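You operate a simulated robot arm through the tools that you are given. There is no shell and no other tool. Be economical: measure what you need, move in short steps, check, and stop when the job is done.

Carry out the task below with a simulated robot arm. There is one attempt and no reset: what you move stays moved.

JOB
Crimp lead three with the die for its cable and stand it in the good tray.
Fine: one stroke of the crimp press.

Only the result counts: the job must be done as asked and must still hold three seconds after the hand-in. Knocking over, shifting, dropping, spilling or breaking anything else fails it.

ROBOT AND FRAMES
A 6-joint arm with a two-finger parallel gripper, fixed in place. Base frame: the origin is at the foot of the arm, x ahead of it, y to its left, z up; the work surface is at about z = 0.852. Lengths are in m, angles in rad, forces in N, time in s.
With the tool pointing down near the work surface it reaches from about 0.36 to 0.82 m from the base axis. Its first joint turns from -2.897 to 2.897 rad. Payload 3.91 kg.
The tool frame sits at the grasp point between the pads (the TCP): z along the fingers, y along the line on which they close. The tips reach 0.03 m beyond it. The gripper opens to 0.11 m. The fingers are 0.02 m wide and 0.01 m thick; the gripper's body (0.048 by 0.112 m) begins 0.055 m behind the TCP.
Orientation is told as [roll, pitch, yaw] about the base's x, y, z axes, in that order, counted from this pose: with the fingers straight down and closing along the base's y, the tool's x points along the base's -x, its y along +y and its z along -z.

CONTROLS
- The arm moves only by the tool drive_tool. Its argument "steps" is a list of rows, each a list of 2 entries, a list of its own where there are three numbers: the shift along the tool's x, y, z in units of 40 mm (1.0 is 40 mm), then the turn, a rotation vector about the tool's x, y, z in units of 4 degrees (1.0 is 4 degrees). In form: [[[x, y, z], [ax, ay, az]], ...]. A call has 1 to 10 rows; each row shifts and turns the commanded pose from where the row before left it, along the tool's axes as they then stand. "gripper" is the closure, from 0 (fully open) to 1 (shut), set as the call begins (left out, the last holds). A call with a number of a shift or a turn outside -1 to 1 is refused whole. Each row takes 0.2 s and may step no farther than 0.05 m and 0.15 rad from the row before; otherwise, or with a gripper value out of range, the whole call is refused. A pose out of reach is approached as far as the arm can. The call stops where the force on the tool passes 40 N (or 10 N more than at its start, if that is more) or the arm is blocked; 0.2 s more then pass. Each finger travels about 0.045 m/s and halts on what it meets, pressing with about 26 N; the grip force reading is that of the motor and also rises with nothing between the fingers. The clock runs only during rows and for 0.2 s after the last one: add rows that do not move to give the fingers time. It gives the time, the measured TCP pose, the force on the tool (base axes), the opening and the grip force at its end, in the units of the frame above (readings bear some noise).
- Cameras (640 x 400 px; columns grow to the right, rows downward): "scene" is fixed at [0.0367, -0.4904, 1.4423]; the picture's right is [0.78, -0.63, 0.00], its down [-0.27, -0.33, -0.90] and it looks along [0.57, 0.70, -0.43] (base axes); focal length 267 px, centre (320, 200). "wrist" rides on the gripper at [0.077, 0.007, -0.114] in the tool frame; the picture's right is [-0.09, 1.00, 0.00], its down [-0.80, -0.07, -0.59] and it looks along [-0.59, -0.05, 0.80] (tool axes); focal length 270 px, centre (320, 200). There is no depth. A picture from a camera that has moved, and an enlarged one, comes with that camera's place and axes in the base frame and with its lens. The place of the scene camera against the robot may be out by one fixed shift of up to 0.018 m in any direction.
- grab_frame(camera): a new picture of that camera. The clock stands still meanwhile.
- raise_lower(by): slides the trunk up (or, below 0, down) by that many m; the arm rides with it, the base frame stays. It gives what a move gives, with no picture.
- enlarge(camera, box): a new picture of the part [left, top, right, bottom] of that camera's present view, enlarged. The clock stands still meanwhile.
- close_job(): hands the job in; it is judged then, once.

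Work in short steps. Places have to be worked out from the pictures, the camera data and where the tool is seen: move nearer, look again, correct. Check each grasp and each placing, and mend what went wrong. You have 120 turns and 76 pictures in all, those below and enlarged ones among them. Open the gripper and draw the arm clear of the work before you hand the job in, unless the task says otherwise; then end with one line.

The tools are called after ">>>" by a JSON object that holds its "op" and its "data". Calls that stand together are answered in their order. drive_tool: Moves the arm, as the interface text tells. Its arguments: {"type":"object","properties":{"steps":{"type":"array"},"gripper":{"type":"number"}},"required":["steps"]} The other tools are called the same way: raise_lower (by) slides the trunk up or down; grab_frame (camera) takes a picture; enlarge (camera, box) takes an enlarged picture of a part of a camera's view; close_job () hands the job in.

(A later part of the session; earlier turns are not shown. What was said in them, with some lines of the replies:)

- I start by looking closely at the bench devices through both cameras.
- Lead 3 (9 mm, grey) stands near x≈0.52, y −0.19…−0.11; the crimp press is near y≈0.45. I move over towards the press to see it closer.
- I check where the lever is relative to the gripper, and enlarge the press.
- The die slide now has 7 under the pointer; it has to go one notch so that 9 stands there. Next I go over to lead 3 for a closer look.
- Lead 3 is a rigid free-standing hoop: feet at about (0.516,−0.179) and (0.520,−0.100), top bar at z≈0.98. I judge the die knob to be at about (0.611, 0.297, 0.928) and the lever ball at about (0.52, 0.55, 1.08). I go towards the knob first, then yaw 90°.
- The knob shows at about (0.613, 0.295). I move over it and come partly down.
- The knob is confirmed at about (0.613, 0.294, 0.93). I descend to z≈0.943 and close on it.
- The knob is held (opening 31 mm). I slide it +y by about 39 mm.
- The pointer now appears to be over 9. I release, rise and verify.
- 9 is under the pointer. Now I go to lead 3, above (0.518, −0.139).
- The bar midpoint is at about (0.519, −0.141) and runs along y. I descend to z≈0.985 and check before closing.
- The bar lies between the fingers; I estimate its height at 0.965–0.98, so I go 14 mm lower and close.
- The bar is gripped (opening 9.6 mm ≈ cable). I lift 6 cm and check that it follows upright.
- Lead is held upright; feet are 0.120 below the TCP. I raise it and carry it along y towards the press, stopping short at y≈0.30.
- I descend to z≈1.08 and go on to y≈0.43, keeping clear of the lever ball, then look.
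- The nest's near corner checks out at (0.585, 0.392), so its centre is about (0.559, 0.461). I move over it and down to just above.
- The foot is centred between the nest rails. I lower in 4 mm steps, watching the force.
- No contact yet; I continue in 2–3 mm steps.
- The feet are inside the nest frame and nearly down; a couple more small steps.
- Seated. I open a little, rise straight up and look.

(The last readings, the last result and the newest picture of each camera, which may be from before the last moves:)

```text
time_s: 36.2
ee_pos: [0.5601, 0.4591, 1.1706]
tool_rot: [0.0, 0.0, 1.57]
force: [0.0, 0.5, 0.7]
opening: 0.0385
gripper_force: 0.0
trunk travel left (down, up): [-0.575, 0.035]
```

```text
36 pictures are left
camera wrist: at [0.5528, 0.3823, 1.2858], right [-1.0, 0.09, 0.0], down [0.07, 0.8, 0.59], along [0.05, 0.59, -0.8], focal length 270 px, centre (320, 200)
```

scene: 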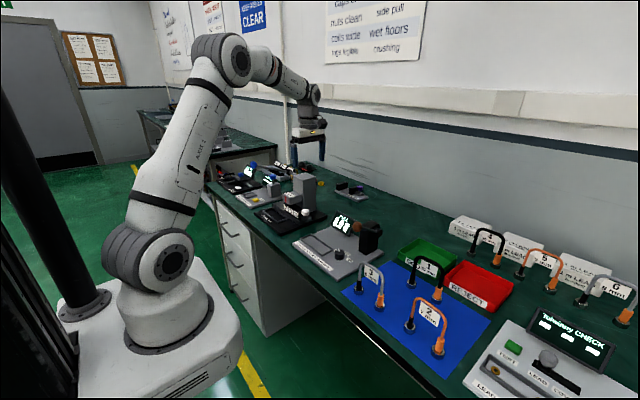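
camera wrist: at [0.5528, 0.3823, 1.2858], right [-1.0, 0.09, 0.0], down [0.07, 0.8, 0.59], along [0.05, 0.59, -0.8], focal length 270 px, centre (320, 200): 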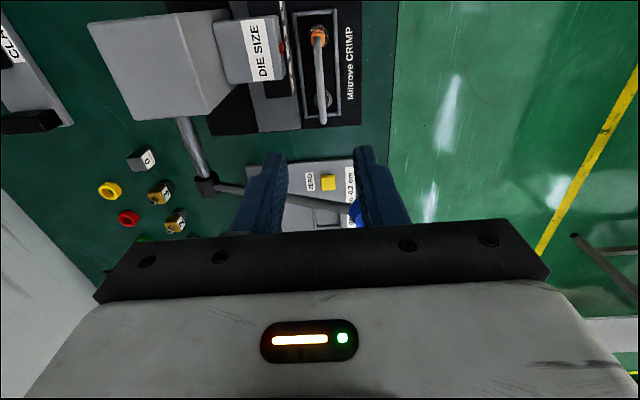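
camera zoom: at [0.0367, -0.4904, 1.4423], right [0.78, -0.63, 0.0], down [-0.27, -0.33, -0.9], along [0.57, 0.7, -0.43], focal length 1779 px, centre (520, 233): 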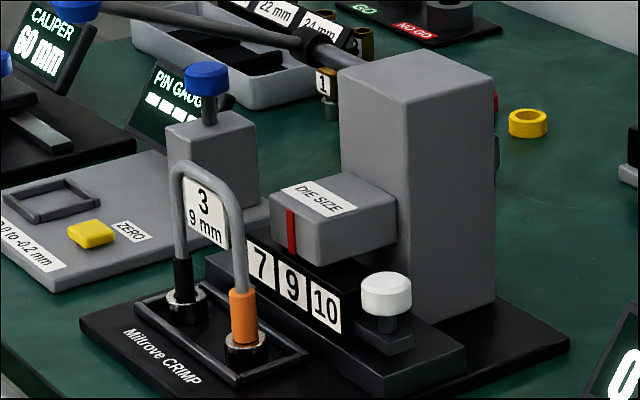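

Lead 3 stands in the nest under the 9 mm die. Now the lever: I close the fingers and step back to measure the ball more exactly.

>>> {"op": "drive_tool", "data": {"steps": [[[1, 0.5, 0], [0, 0, 0]], [[1, 0.5, 0], [0, 0, 0]], [[0, 0, 0], [0, 0, 0]]], "gripper": 1}}

>>> {"op": "grab_frame", "data": {"camera": "wrist"}}

>>> {"op": "enlarge", "data": {"camera": "scene", "box": [230, 130, 330, 210]}}

```text
time_s: 37.0
ee_pos: [0.5191, 0.3783, 1.1705]
tool_rot: [0.0, 0.0, 1.57]
force: [-0.1, -0.4, -0.1]
opening: 0.0
gripper_force: 25.7
trunk travel left (down, up): [-0.575, 0.035]
```

```text
35 pictures are left
camera wrist: at [0.5126, 0.3022, 1.2852], right [-1.0, 0.09, 0.0], down [0.07, 0.8, 0.59], along [0.05, 0.59, -0.8], focal length 270 px, centre (320, 200)
```

wrist: 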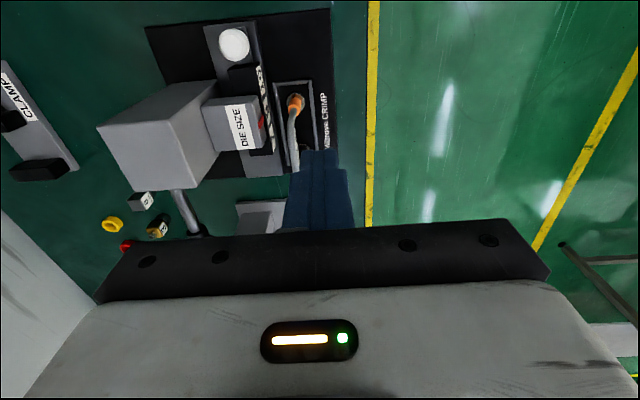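

```text
5.00 times, centred on (280, 170) of scene
camera zoom: at [0.0367, -0.4904, 1.4423], right [0.78, -0.63, 0.0], down [-0.27, -0.33, -0.9], along [0.57, 0.7, -0.43], focal length 1334 px, centre (520, 350)
```

zoom: 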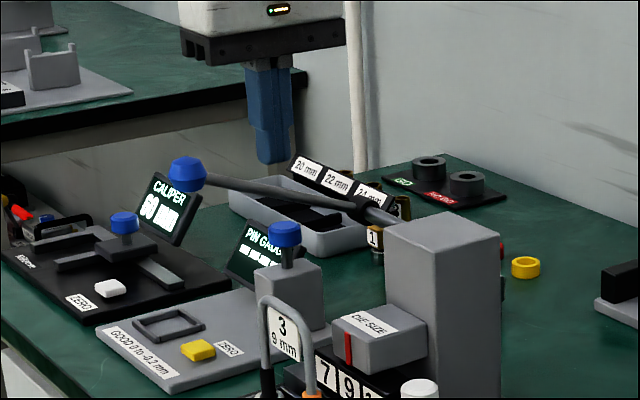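

Corrected triangulation: ball at (0.530, 0.551, 1.083), hub at (0.71, 0.552, 1.007). I go above the ball, just short of contact.

>>> {"op": "drive_tool", "data": {"steps": [[[-0.865, -0.08, 0], [0, 0, 0]], [[-0.865, -0.08, 0], [0, 0, 0]], [[-0.865, -0.08, 0], [0, 0, 0]], [[-0.865, -0.08, 0], [0, 0, 0]], [[-0.865, -0.08, 0], [0, 0, 0]], [[0, 0, 0.6], [0, 0, 0]], [[0, 0, 0], [0, 0, 0]]]}}

>>> {"op": "enlarge", "data": {"camera": "scene", "box": [230, 130, 330, 210]}}

>>> {"op": "grab_frame", "data": {"camera": "wrist"}}

```text
time_s: 38.6
ee_pos: [0.5357, 0.5516, 1.1475]
tool_rot: [0.002, 0.0, 1.57]
force: [-0.1, -0.9, 1.4]
opening: 0.0
gripper_force: 26.3
trunk travel left (down, up): [-0.575, 0.035]
```

```text
5.00 times, centred on (280, 170) of scene
camera zoom: at [0.0367, -0.4904, 1.4423], right [0.78, -0.63, 0.0], down [-0.27, -0.33, -0.9], along [0.57, 0.7, -0.43], focal length 1334 px, centre (520, 350)
```

zoom: 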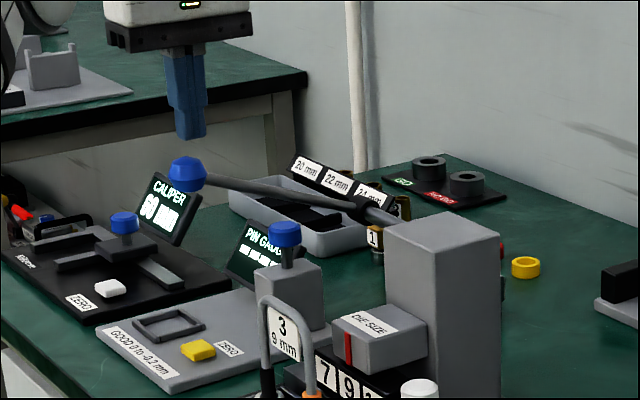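

```text
32 pictures are left
camera wrist: at [0.5273, 0.4754, 1.2618], right [-1.0, 0.09, 0.0], down [0.07, 0.8, 0.59], along [0.05, 0.59, -0.8], focal length 270 px, centre (320, 200)
```

wrist: 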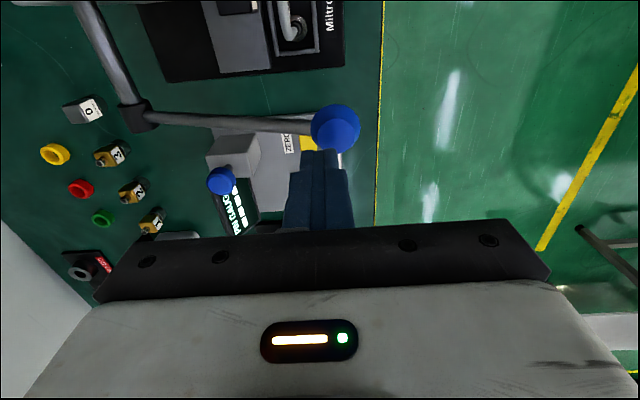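

Ball is at (0.524, 0.548). I align to x≈0.526 and press down gently to find contact.

>>> {"op": "drive_tool", "data": {"steps": [[[0.05, 0.22, 0], [0, 0, 0]], [[0, 0, 0.25], [0, 0, 0]], [[0, 0, 0.25], [0, 0, 0]]]}}

>>> {"op": "drive_tool", "data": {"steps": [[[0, 0, 0.25], [0, 0, 0]], [[0, 0, 0.25], [0, 0, 0]]]}}

>>> {"op": "enlarge", "data": {"camera": "scene", "box": [230, 130, 330, 210]}}

```text
time_s: 39.4
ee_pos: [0.5233, 0.5508, 1.1279]
tool_rot: [-0.001, -0.002, 1.572]
force: [-4.1, 0.3, 5.5]
opening: 0.0
gripper_force: 25.9
trunk travel left (down, up): [-0.575, 0.035]
```

```text
time_s: 40.0
ee_pos: [0.524, 0.5504, 1.1086]
tool_rot: [-0.001, -0.001, 1.572]
force: [-6.3, 0.8, 6.2]
opening: 0.0
gripper_force: 25.5
trunk travel left (down, up): [-0.575, 0.035]
```

```text
5.00 times, centred on (280, 170) of scene
camera zoom: at [0.0367, -0.4904, 1.4423], right [0.78, -0.63, 0.0], down [-0.27, -0.33, -0.9], along [0.57, 0.7, -0.43], focal length 1334 px, centre (520, 350)
```

zoom: 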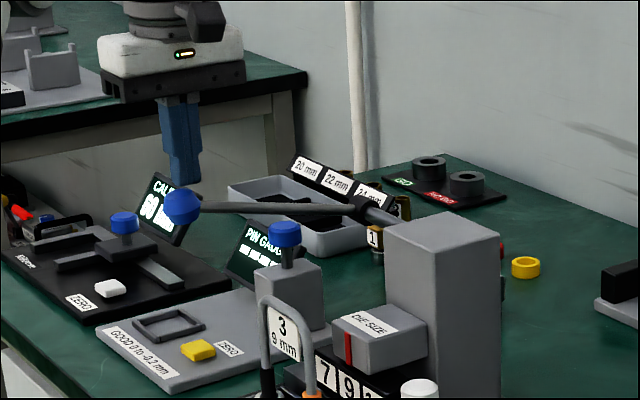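

The lever is coming down with about 6–9 N. I continue pressing smoothly.

>>> {"op": "drive_tool", "data": {"steps": [[[0, 0, 0.25], [0, 0, 0]], [[0, 0, 0.25], [0, 0, 0]], [[0, 0, 0.25], [0, 0, 0]], [[0, 0, 0.25], [0, 0, 0]]]}}

>>> {"op": "enlarge", "data": {"camera": "scene", "box": [230, 130, 330, 210]}}

```text
time_s: 41.0
ee_pos: [0.5251, 0.5496, 1.0681]
tool_rot: [-0.001, 0.0, 1.572]
force: [-1.9, 2.3, 6.9]
opening: 0.0
gripper_force: 26.3
trunk travel left (down, up): [-0.575, 0.035]
```

```text
5.00 times, centred on (280, 170) of scene
camera zoom: at [0.0367, -0.4904, 1.4423], right [0.78, -0.63, 0.0], down [-0.27, -0.33, -0.9], along [0.57, 0.7, -0.43], focal length 1334 px, centre (520, 350)
```

zoom: 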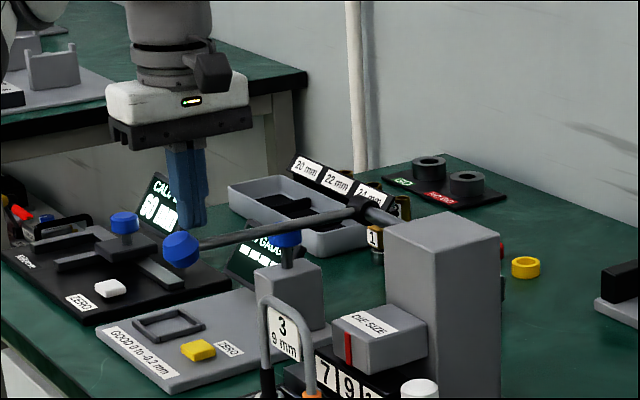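

Lever is about horizontal; I continue down.

>>> {"op": "drive_tool", "data": {"steps": [[[0, 0, 0.25], [0, 0, 0]], [[0, 0, 0.25], [0, 0, 0]], [[0, 0, 0.25], [0, 0, 0]], [[0, 0, 0.25], [0, 0, 0]]]}}

>>> {"op": "enlarge", "data": {"camera": "scene", "box": [230, 130, 330, 210]}}

```text
time_s: 42.0
ee_pos: [0.5271, 0.5494, 1.0275]
tool_rot: [-0.003, -0.002, 1.572]
force: [2.7, -0.4, 10.2]
opening: 0.0001
gripper_force: 25.7
trunk travel left (down, up): [-0.575, 0.035]
```

```text
5.00 times, centred on (280, 170) of scene
camera zoom: at [0.0367, -0.4904, 1.4423], right [0.78, -0.63, 0.0], down [-0.27, -0.33, -0.9], along [0.57, 0.7, -0.43], focal length 1334 px, centre (520, 350)
```

zoom: 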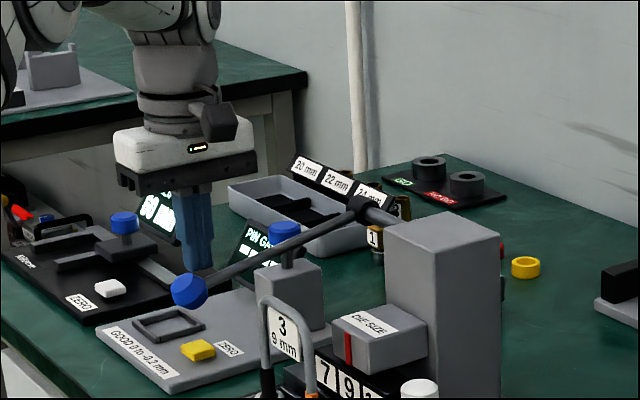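

Still moving freely (10 N). I continue, following the arc slightly in +x.

>>> {"op": "drive_tool", "data": {"steps": [[[0, -0.05, 0.25], [0, 0, 0]], [[0, -0.05, 0.25], [0, 0, 0]], [[0, -0.08, 0.25], [0, 0, 0]]]}}

>>> {"op": "enlarge", "data": {"camera": "scene", "box": [230, 140, 330, 220]}}

```text
time_s: 42.8
ee_pos: [0.5333, 0.5515, 1.01]
tool_rot: [-0.009, -0.012, 1.572]
force: [-3.6, -5.1, 17.8]
opening: 0.0001
gripper_force: 26.1
trunk travel left (down, up): [-0.575, 0.035]
stopped in row 3: the force on the tool passed its limit (the readings are from after the stop); the commanded pose is now the measured one
```

```text
5.00 times, centred on (280, 180) of scene
camera zoom: at [0.0367, -0.4904, 1.4423], right [0.78, -0.63, 0.0], down [-0.27, -0.33, -0.9], along [0.57, 0.7, -0.43], focal length 1334 px, centre (520, 300)
```

zoom: 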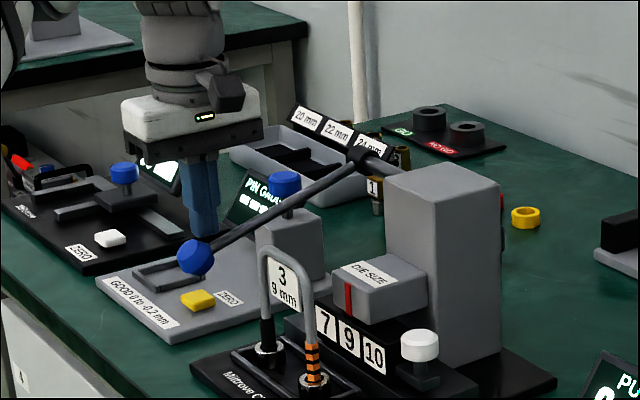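

The orange ferrule now shows crimp bands and the lever hit its stop. I rise slowly so the lever returns under control.

>>> {"op": "drive_tool", "data": {"steps": [[[0, 0.1, -0.3], [0, 0, 0]], [[0, 0.1, -0.3], [0, 0, 0]], [[0, 0.05, -0.3], [0, 0, 0]], [[0, 0, -0.3], [0, 0, 0]], [[0, 0, -0.3], [0, 0, 0]], [[0, 0, -0.3], [0, 0, 0]], [[0, 0, -0.3], [0, 0, 0]], [[0, 0, -0.3], [0, 0, 0]], [[0, 0, -0.3], [0, 0, 0]], [[0, 0, -0.3], [0, 0, 0]]]}}

>>> {"op": "drive_tool", "data": {"steps": [[[0, 0, -0.4], [0, 0, 0]], [[0, 0, -0.5], [0, 0, 0]], [[0, 0, -0.5], [0, 0, 0]]]}}

>>> {"op": "enlarge", "data": {"camera": "scene", "box": [230, 130, 350, 230]}}

>>> {"op": "grab_frame", "data": {"camera": "wrist"}}

```text
time_s: 45.0
ee_pos: [0.5235, 0.5513, 1.1268]
tool_rot: [-0.002, -0.008, 1.572]
force: [0.7, 0.2, 2.2]
opening: 0.0001
gripper_force: 25.8
trunk travel left (down, up): [-0.575, 0.035]
```

```text
time_s: 45.8
ee_pos: [0.5236, 0.5523, 1.1817]
tool_rot: [-0.003, -0.006, 1.572]
force: [-0.2, -0.1, 0.2]
opening: 0.0
gripper_force: 25.9
trunk travel left (down, up): [-0.575, 0.035]
```

```text
4.00 times, centred on (290, 180) of scene
camera zoom: at [0.0367, -0.4904, 1.4423], right [0.78, -0.63, 0.0], down [-0.27, -0.33, -0.9], along [0.57, 0.7, -0.43], focal length 1067 px, centre (440, 280)
```

zoom: 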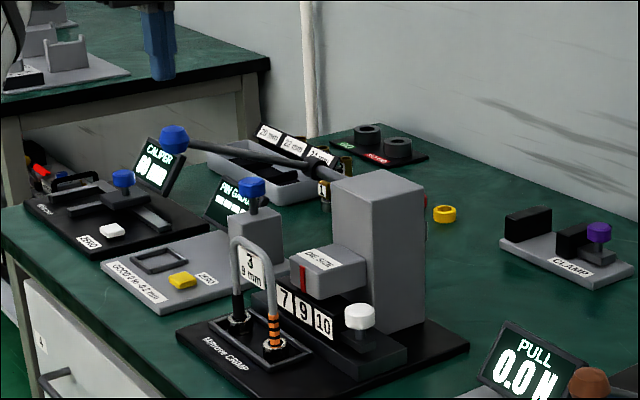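

```text
26 pictures are left
camera wrist: at [0.5155, 0.4747, 1.297], right [-1.0, 0.09, 0.0], down [0.07, 0.8, 0.6], along [0.05, 0.6, -0.8], focal length 270 px, centre (320, 200)
```

wrist: 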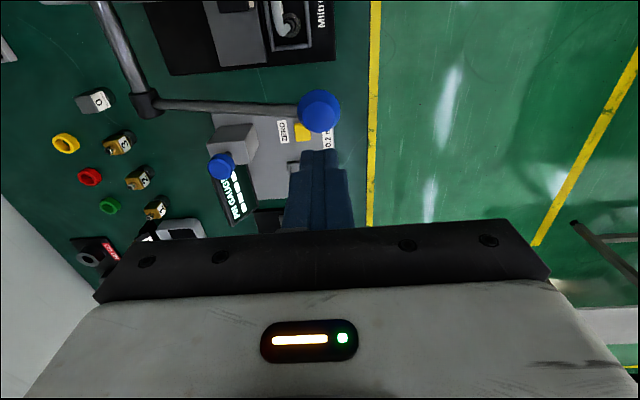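

The lever is back up and the ferrule is crimped. I return over the lead with the fingers half open and descend to regrasp.

>>> {"op": "drive_tool", "data": {"steps": [[[0.78, -0.3, 0], [0, 0, 0]], [[0.78, -0.3, 0], [0, 0, 0]], [[0.78, -0.3, 0], [0, 0, 0]], [[0, 0, 0.95], [0, 0, 0]], [[0, 0, 0.95], [0, 0, 0]], [[0, 0, 0.95], [0, 0, 0]], [[0, 0, 0.95], [0, 0, 0]], [[0, 0, 0], [0, 0, 0]]], "gripper": 0.55}}

>>> {"op": "grab_frame", "data": {"camera": "wrist"}}

```text
time_s: 47.6
ee_pos: [0.5594, 0.4591, 1.0281]
tool_rot: [-0.005, -0.007, 1.572]
force: [-0.1, 0.1, 0.1]
opening: 0.0495
gripper_force: 0.0
trunk travel left (down, up): [-0.575, 0.035]
```

```text
25 pictures are left
camera wrist: at [0.551, 0.3815, 1.143], right [-1.0, 0.09, 0.0], down [0.07, 0.8, 0.6], along [0.05, 0.6, -0.8], focal length 270 px, centre (320, 200)
```

wrist: 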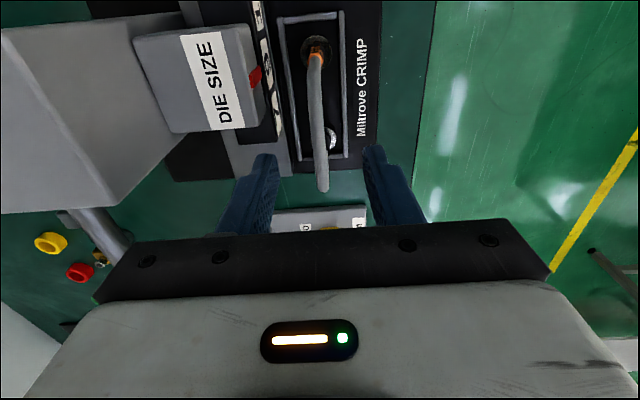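

The bar is centred between the fingers. I descend to z≈0.984, trimming the small tilt, and close.

>>> {"op": "drive_tool", "data": {"steps": [[[0, 0, 0.55], [-0.1, -0.07, 0]], [[0, 0, 0.54], [0, 0, 0]], [[0, 0, 0], [0, 0, 0]]]}}

>>> {"op": "drive_tool", "data": {"steps": [[[0, 0, 0], [0, 0, 0]], [[0, 0, 0], [0, 0, 0]], [[0, 0, 0], [0, 0, 0]], [[0, 0, 0], [0, 0, 0]]], "gripper": 1}}

>>> {"op": "drive_tool", "data": {"steps": [[[0, 0, -0.5], [0, 0, 0]], [[0, 0, -1], [0, 0, 0]], [[0, 0, -1], [0, 0, 0]], [[0, 0, 0], [0, 0, 0]]]}}

>>> {"op": "enlarge", "data": {"camera": "scene", "box": [230, 130, 350, 230]}}

```text
time_s: 48.4
ee_pos: [0.56, 0.4599, 0.9856]
tool_rot: [0.005, -0.014, 1.571]
force: [1.1, -0.4, -0.4]
opening: 0.0497
gripper_force: 0.0
trunk travel left (down, up): [-0.575, 0.035]
```

```text
time_s: 49.4
ee_pos: [0.5592, 0.4607, 0.9851]
tool_rot: [0.005, -0.011, 1.573]
force: [0.4, 0.0, -0.9]
opening: 0.0097
gripper_force: 26.2
trunk travel left (down, up): [-0.575, 0.035]
```

```text
time_s: 50.4
ee_pos: [0.5603, 0.4588, 1.0859]
tool_rot: [0.003, -0.01, 1.573]
force: [0.3, -0.7, -0.5]
opening: 0.0096
gripper_force: 25.9
trunk travel left (down, up): [-0.575, 0.035]
```

```text
4.00 times, centred on (290, 180) of scene
camera zoom: at [0.0367, -0.4904, 1.4423], right [0.78, -0.63, 0.0], down [-0.27, -0.33, -0.9], along [0.57, 0.7, -0.43], focal length 1067 px, centre (440, 280)
```

zoom: 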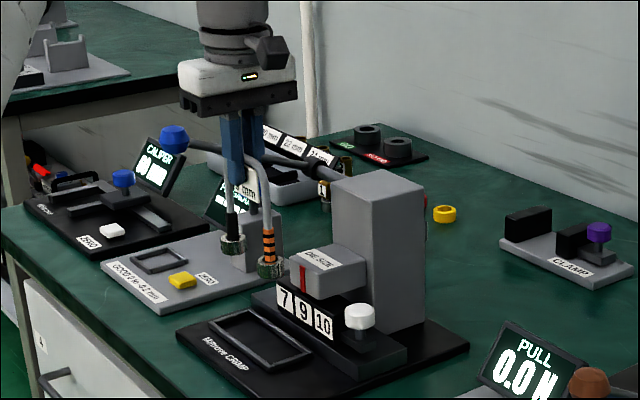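

Lead lifted with its crimp. Good tray estimated at x 0.735–0.875, y −0.22…−0.08. I rise and carry the lead back along −y, then out towards the tray.

>>> {"op": "drive_tool", "data": {"steps": [[[0, 0, -0.9], [0, 0, 0]], [[0, 0, -0.9], [0, 0, 0]], [[1, 0, 0], [0, 0, 0]], [[1, 0, 0], [0, 0, 0]], [[1, 0, 0], [0, 0, 0]], [[1, 0, 0], [0, 0, 0]], [[1, -0.4, 0], [0, 0, 0]], [[1, -0.4, 0], [0, 0, 0]], [[1, -0.4, 0], [0, 0, 0]], [[1, -0.4, 0], [0, 0, 0]]]}}

>>> {"op": "drive_tool", "data": {"steps": [[[1, -0.4, 0], [0, 0, 0]], [[1, -0.4, 0], [0, 0, 0]], [[1, -0.4, 0], [0, 0, 0]], [[1, -0.4, 0], [0, 0, 0]], [[1, -0.4, 0], [0, 0, 0]], [[1, -0.4, 0], [0, 0, 0]], [[0, 0, 0], [0, 0, 0]]]}}

>>> {"op": "grab_frame", "data": {"camera": "wrist"}}

>>> {"op": "enlarge", "data": {"camera": "scene", "box": [380, 190, 540, 310]}}

```text
time_s: 52.6
ee_pos: [0.6245, 0.1363, 1.1551]
tool_rot: [0.003, -0.012, 1.573]
force: [0.7, 0.4, -1.2]
opening: 0.0095
gripper_force: 26.0
trunk travel left (down, up): [-0.575, 0.035]
```

```text
time_s: 54.2
ee_pos: [0.7204, -0.1016, 1.1505]
tool_rot: [0.006, -0.011, 1.572]
force: [-0.3, -0.1, -1.0]
opening: 0.0098
gripper_force: 26.2
trunk travel left (down, up): [-0.575, 0.035]
```

```text
23 pictures are left
camera wrist: at [0.7135, -0.1792, 1.2644], right [-1.0, 0.09, 0.0], down [0.07, 0.79, 0.6], along [0.05, 0.6, -0.8], focal length 270 px, centre (320, 200)
```

wrist: 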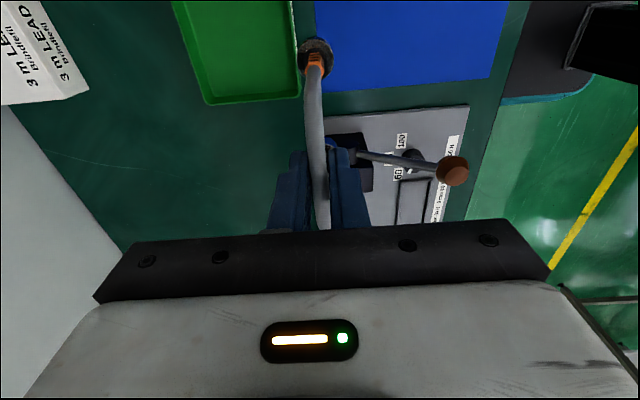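

```text
3.33 times, centred on (460, 250) of scene
camera zoom: at [0.0367, -0.4904, 1.4423], right [0.78, -0.63, 0.0], down [-0.27, -0.33, -0.9], along [0.57, 0.7, -0.43], focal length 889 px, centre (-147, 33)
```

zoom: 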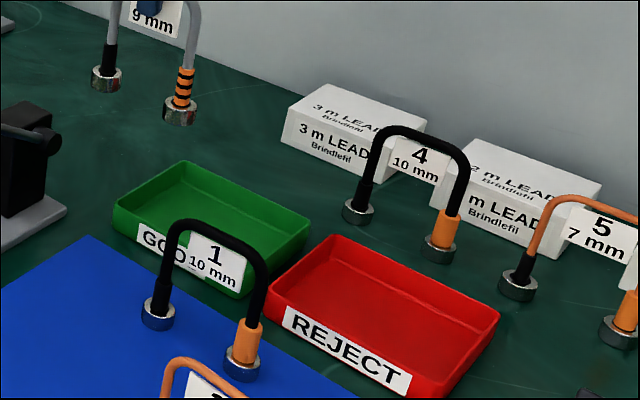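

The tray spans about x 0.745–0.88, y −0.215…−0.073, square to the base. Target for the lead is (0.782, −0.145).

>>> {"op": "drive_tool", "data": {"steps": [[[0.55, -0.77, 0], [0, 0, 0]], [[0.55, -0.77, 0], [0, 0, 0]], [[0, 0, 0.5], [0, 0, 0]], [[0, 0, 0.5], [0, 0, 0]], [[0, 0, 0], [0, 0, 0]]]}}

>>> {"op": "grab_frame", "data": {"camera": "wrist"}}

>>> {"op": "enlarge", "data": {"camera": "scene", "box": [380, 190, 540, 310]}}

```text
time_s: 55.4
ee_pos: [0.7821, -0.1457, 1.1111]
tool_rot: [0.004, -0.01, 1.572]
force: [-0.9, -0.8, -1.3]
opening: 0.0098
gripper_force: 26.1
trunk travel left (down, up): [-0.575, 0.035]
```

```text
21 pictures are left
camera wrist: at [0.7754, -0.2234, 1.2242], right [-1.0, 0.09, 0.0], down [0.07, 0.79, 0.6], along [0.05, 0.6, -0.8], focal length 270 px, centre (320, 200)
```

wrist: 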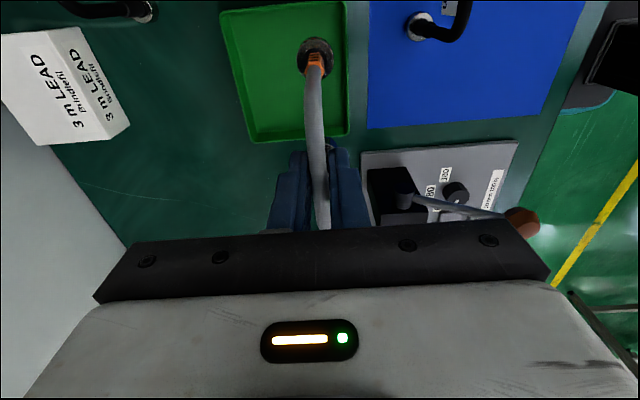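

```text
3.33 times, centred on (460, 250) of scene
camera zoom: at [0.0367, -0.4904, 1.4423], right [0.78, -0.63, 0.0], down [-0.27, -0.33, -0.9], along [0.57, 0.7, -0.43], focal length 889 px, centre (-147, 33)
```

zoom: 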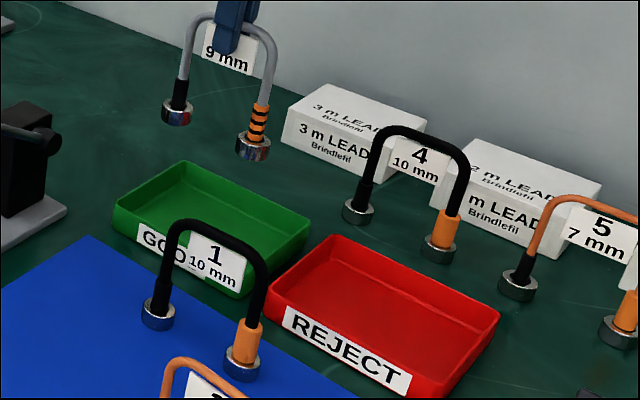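

Tray confirmed: x 0.748–0.882, y −0.217…−0.073. I shift 8 mm farther in and descend to just above the floor.

>>> {"op": "drive_tool", "data": {"steps": [[[0, -0.2, 0.5], [0, 0, 0]], [[0, 0, 0.8], [0, 0, 0]], [[0, 0, 0.8], [0, 0, 0]], [[0, 0, 0], [0, 0, 0]]]}}

>>> {"op": "enlarge", "data": {"camera": "scene", "box": [400, 200, 500, 290]}}

>>> {"op": "grab_frame", "data": {"camera": "wrist"}}

```text
time_s: 56.4
ee_pos: [0.7898, -0.1455, 1.0251]
tool_rot: [0.004, -0.011, 1.572]
force: [0.3, 0.3, -1.0]
opening: 0.0096
gripper_force: 26.3
trunk travel left (down, up): [-0.575, 0.035]
```

```text
4.44 times, centred on (450, 245) of scene
camera zoom: at [0.0367, -0.4904, 1.4423], right [0.78, -0.63, 0.0], down [-0.27, -0.33, -0.9], along [0.57, 0.7, -0.43], focal length 1186 px, centre (-258, 0)
```

zoom: 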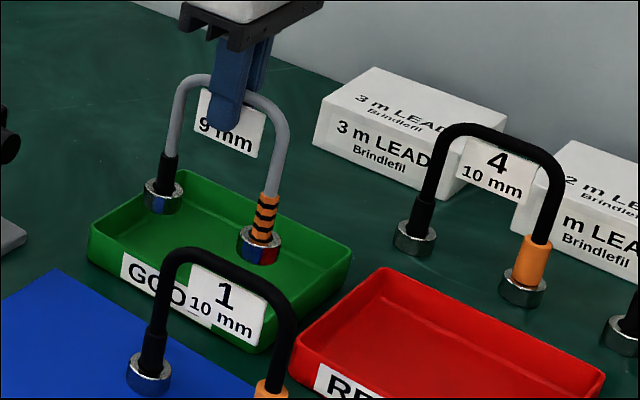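

```text
18 pictures are left
camera wrist: at [0.7838, -0.2234, 1.1392], right [-1.0, 0.09, 0.0], down [0.07, 0.79, 0.6], along [0.05, 0.6, -0.8], focal length 270 px, centre (320, 200)
```

wrist: 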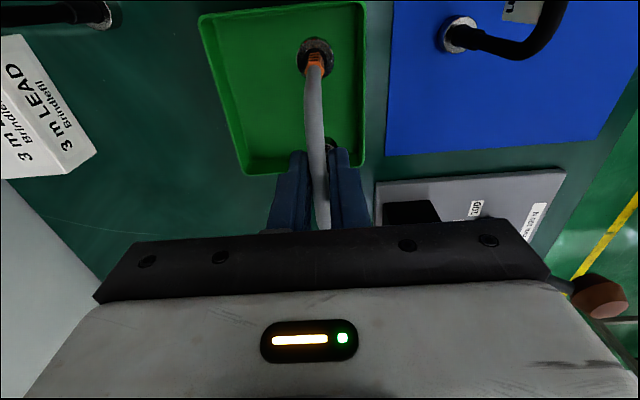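

The lead is centred above the tray. I go 36 mm down, then feel for the floor.

>>> {"op": "drive_tool", "data": {"steps": [[[0, 0, 0.5], [0, 0, 0]], [[0, 0, 0.4], [0, 0, 0]], [[0, 0, 0], [0, 0, 0]]]}}

>>> {"op": "drive_tool", "data": {"steps": [[[0, 0, 0.08], [0, 0, 0]], [[0, 0, 0.08], [0, 0, 0]]]}}

>>> {"op": "drive_tool", "data": {"steps": [[[0, 0, 0.05], [0, 0, 0]]]}}

>>> {"op": "drive_tool", "data": {"steps": [[[0, 0, 0.05], [0, 0, 0]]]}}

```text
time_s: 57.2
ee_pos: [0.7897, -0.144, 0.9895]
tool_rot: [0.002, -0.011, 1.572]
force: [-0.1, 0.0, -1.6]
opening: 0.0096
gripper_force: 26.0
trunk travel left (down, up): [-0.575, 0.035]
```

```text
time_s: 57.8
ee_pos: [0.7893, -0.1449, 0.9831]
tool_rot: [0.004, -0.012, 1.573]
force: [0.4, 0.3, -1.5]
opening: 0.0098
gripper_force: 25.8
trunk travel left (down, up): [-0.575, 0.035]
```

```text
time_s: 58.2
ee_pos: [0.7893, -0.1436, 0.9815]
tool_rot: [0.004, -0.014, 1.571]
force: [-0.2, -0.7, -1.0]
opening: 0.0099
gripper_force: 26.1
trunk travel left (down, up): [-0.575, 0.035]
```

```text
time_s: 58.6
ee_pos: [0.7904, -0.1446, 0.9798]
tool_rot: [0.004, -0.012, 1.573]
force: [0.0, -0.7, -2.1]
opening: 0.0097
gripper_force: 26.8
trunk travel left (down, up): [-0.575, 0.035]
```

Still hanging; I continue in 2 mm steps.

>>> {"op": "drive_tool", "data": {"steps": [[[0, 0, 0.05], [0, 0, 0]]]}}

>>> {"op": "drive_tool", "data": {"steps": [[[0, 0, 0.05], [0, 0, 0]]]}}

```text
time_s: 59.0
ee_pos: [0.7896, -0.1439, 0.9776]
tool_rot: [0.003, -0.01, 1.573]
force: [0.7, 0.7, -1.5]
opening: 0.0096
gripper_force: 26.1
trunk travel left (down, up): [-0.575, 0.035]
```

```text
time_s: 59.4
ee_pos: [0.7896, -0.1443, 0.9765]
tool_rot: [0.002, -0.008, 1.572]
force: [-0.3, 0.0, 2.7]
opening: 0.0098
gripper_force: 26.1
trunk travel left (down, up): [-0.575, 0.035]
```

Contact begins (force turned positive). A final hair down, then check before releasing.

>>> {"op": "drive_tool", "data": {"steps": [[[0, 0, 0.02], [0, 0, 0]]]}}

>>> {"op": "enlarge", "data": {"camera": "scene", "box": [400, 200, 500, 290]}}

```text
time_s: 59.8
ee_pos: [0.7896, -0.144, 0.9762]
tool_rot: [0.001, -0.011, 1.572]
force: [-1.5, 0.7, 8.8]
opening: 0.01
gripper_force: 25.6
trunk travel left (down, up): [-0.575, 0.035]
```

```text
4.44 times, centred on (450, 245) of scene
camera zoom: at [0.0367, -0.4904, 1.4423], right [0.78, -0.63, 0.0], down [-0.27, -0.33, -0.9], along [0.57, 0.7, -0.43], focal length 1186 px, centre (-258, 0)
```

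zoom: 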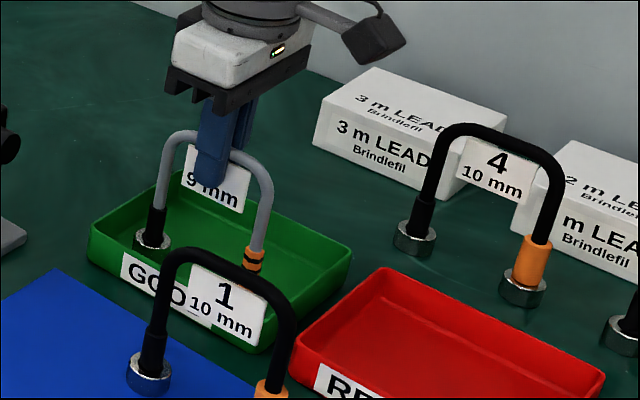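

The lead stands on the tray floor. I release, rise straight up and retreat.

>>> {"op": "drive_tool", "data": {"steps": [[[0, 0, 0], [0, 0, 0]], [[0, 0, 0], [0, 0, 0]], [[0, 0, 0], [0, 0, 0]], [[0, 0, -0.25], [0, 0, 0]], [[0, 0, -0.5], [0, 0, 0]], [[0, 0, -1], [0, 0, 0]], [[0, 0, -1], [0, 0, 0]], [[0, 0, -1], [0, 0, 0]], [[0, 0.5, -1], [0, 0, 0]], [[0, 1, 0], [0, 0, 0]]], "gripper": 0.6}}

>>> {"op": "drive_tool", "data": {"steps": [[[-0.5, 1, 0], [0, 0, 0]], [[-0.5, 1, 0], [0, 0, 0]], [[-0.5, 1, 0], [0, 0, 0]], [[-0.5, 1, 0], [0, 0, 0]], [[0, 0, 0], [0, 0, 0]], [[0, 0, 0], [0, 0, 0]]], "gripper": 0}}

>>> {"op": "enlarge", "data": {"camera": "scene", "box": [380, 190, 520, 300]}}

>>> {"op": "grab_frame", "data": {"camera": "scene"}}

>>> {"op": "grab_frame", "data": {"camera": "wrist"}}

```text
time_s: 62.0
ee_pos: [0.7282, -0.147, 1.1662]
tool_rot: [0.001, -0.011, 1.573]
force: [0.4, 0.3, 0.0]
opening: 0.0441
gripper_force: 0.1
trunk travel left (down, up): [-0.575, 0.035]
```

```text
time_s: 63.4
ee_pos: [0.5687, -0.0672, 1.165]
tool_rot: [0.003, -0.012, 1.573]
force: [-0.7, -0.3, 0.0]
opening: 0.1099
gripper_force: 0.1
trunk travel left (down, up): [-0.575, 0.035]
```

```text
3.64 times, centred on (450, 245) of scene
camera zoom: at [0.0367, -0.4904, 1.4423], right [0.78, -0.63, 0.0], down [-0.27, -0.33, -0.9], along [0.57, 0.7, -0.43], focal length 970 px, centre (-153, 36)
```

zoom: 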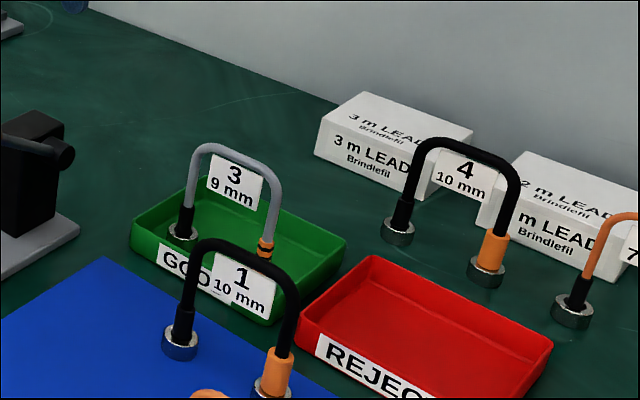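

```text
15 pictures are left
```

scene: 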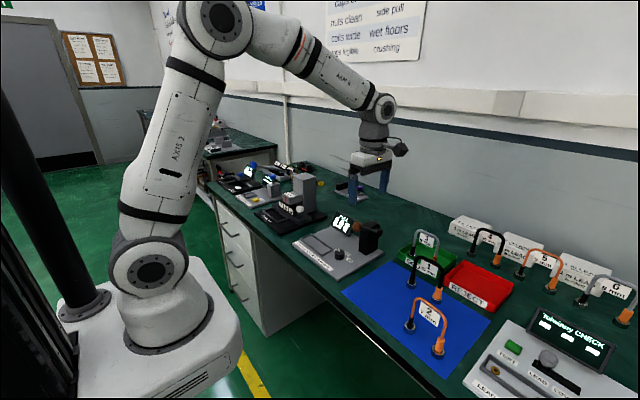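

```text
14 pictures are left
camera wrist: at [0.5615, -0.1456, 1.2798], right [-1.0, 0.09, 0.0], down [0.07, 0.79, 0.6], along [0.05, 0.6, -0.8], focal length 270 px, centre (320, 200)
```

wrist: 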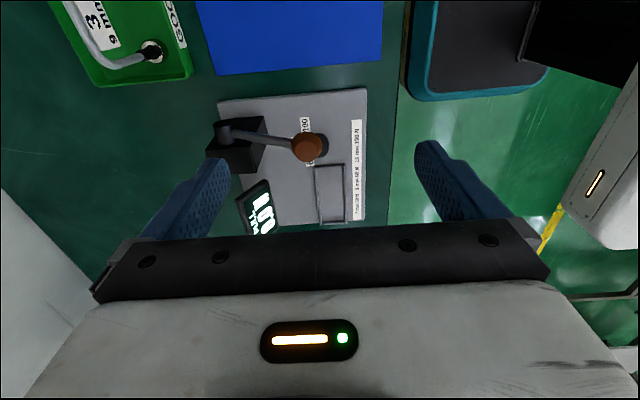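

Lead 3 is crimped and stands upright in the GOOD tray. Nothing else has been disturbed, the gripper is open and the arm is clear, so I hand in.

>>> {"op": "close_job", "data": {}}

```text
The job is handed in.
```

Lead three was crimped with the 9 mm die in one press stroke; it stands upright in the good tray, and the job is handed in.
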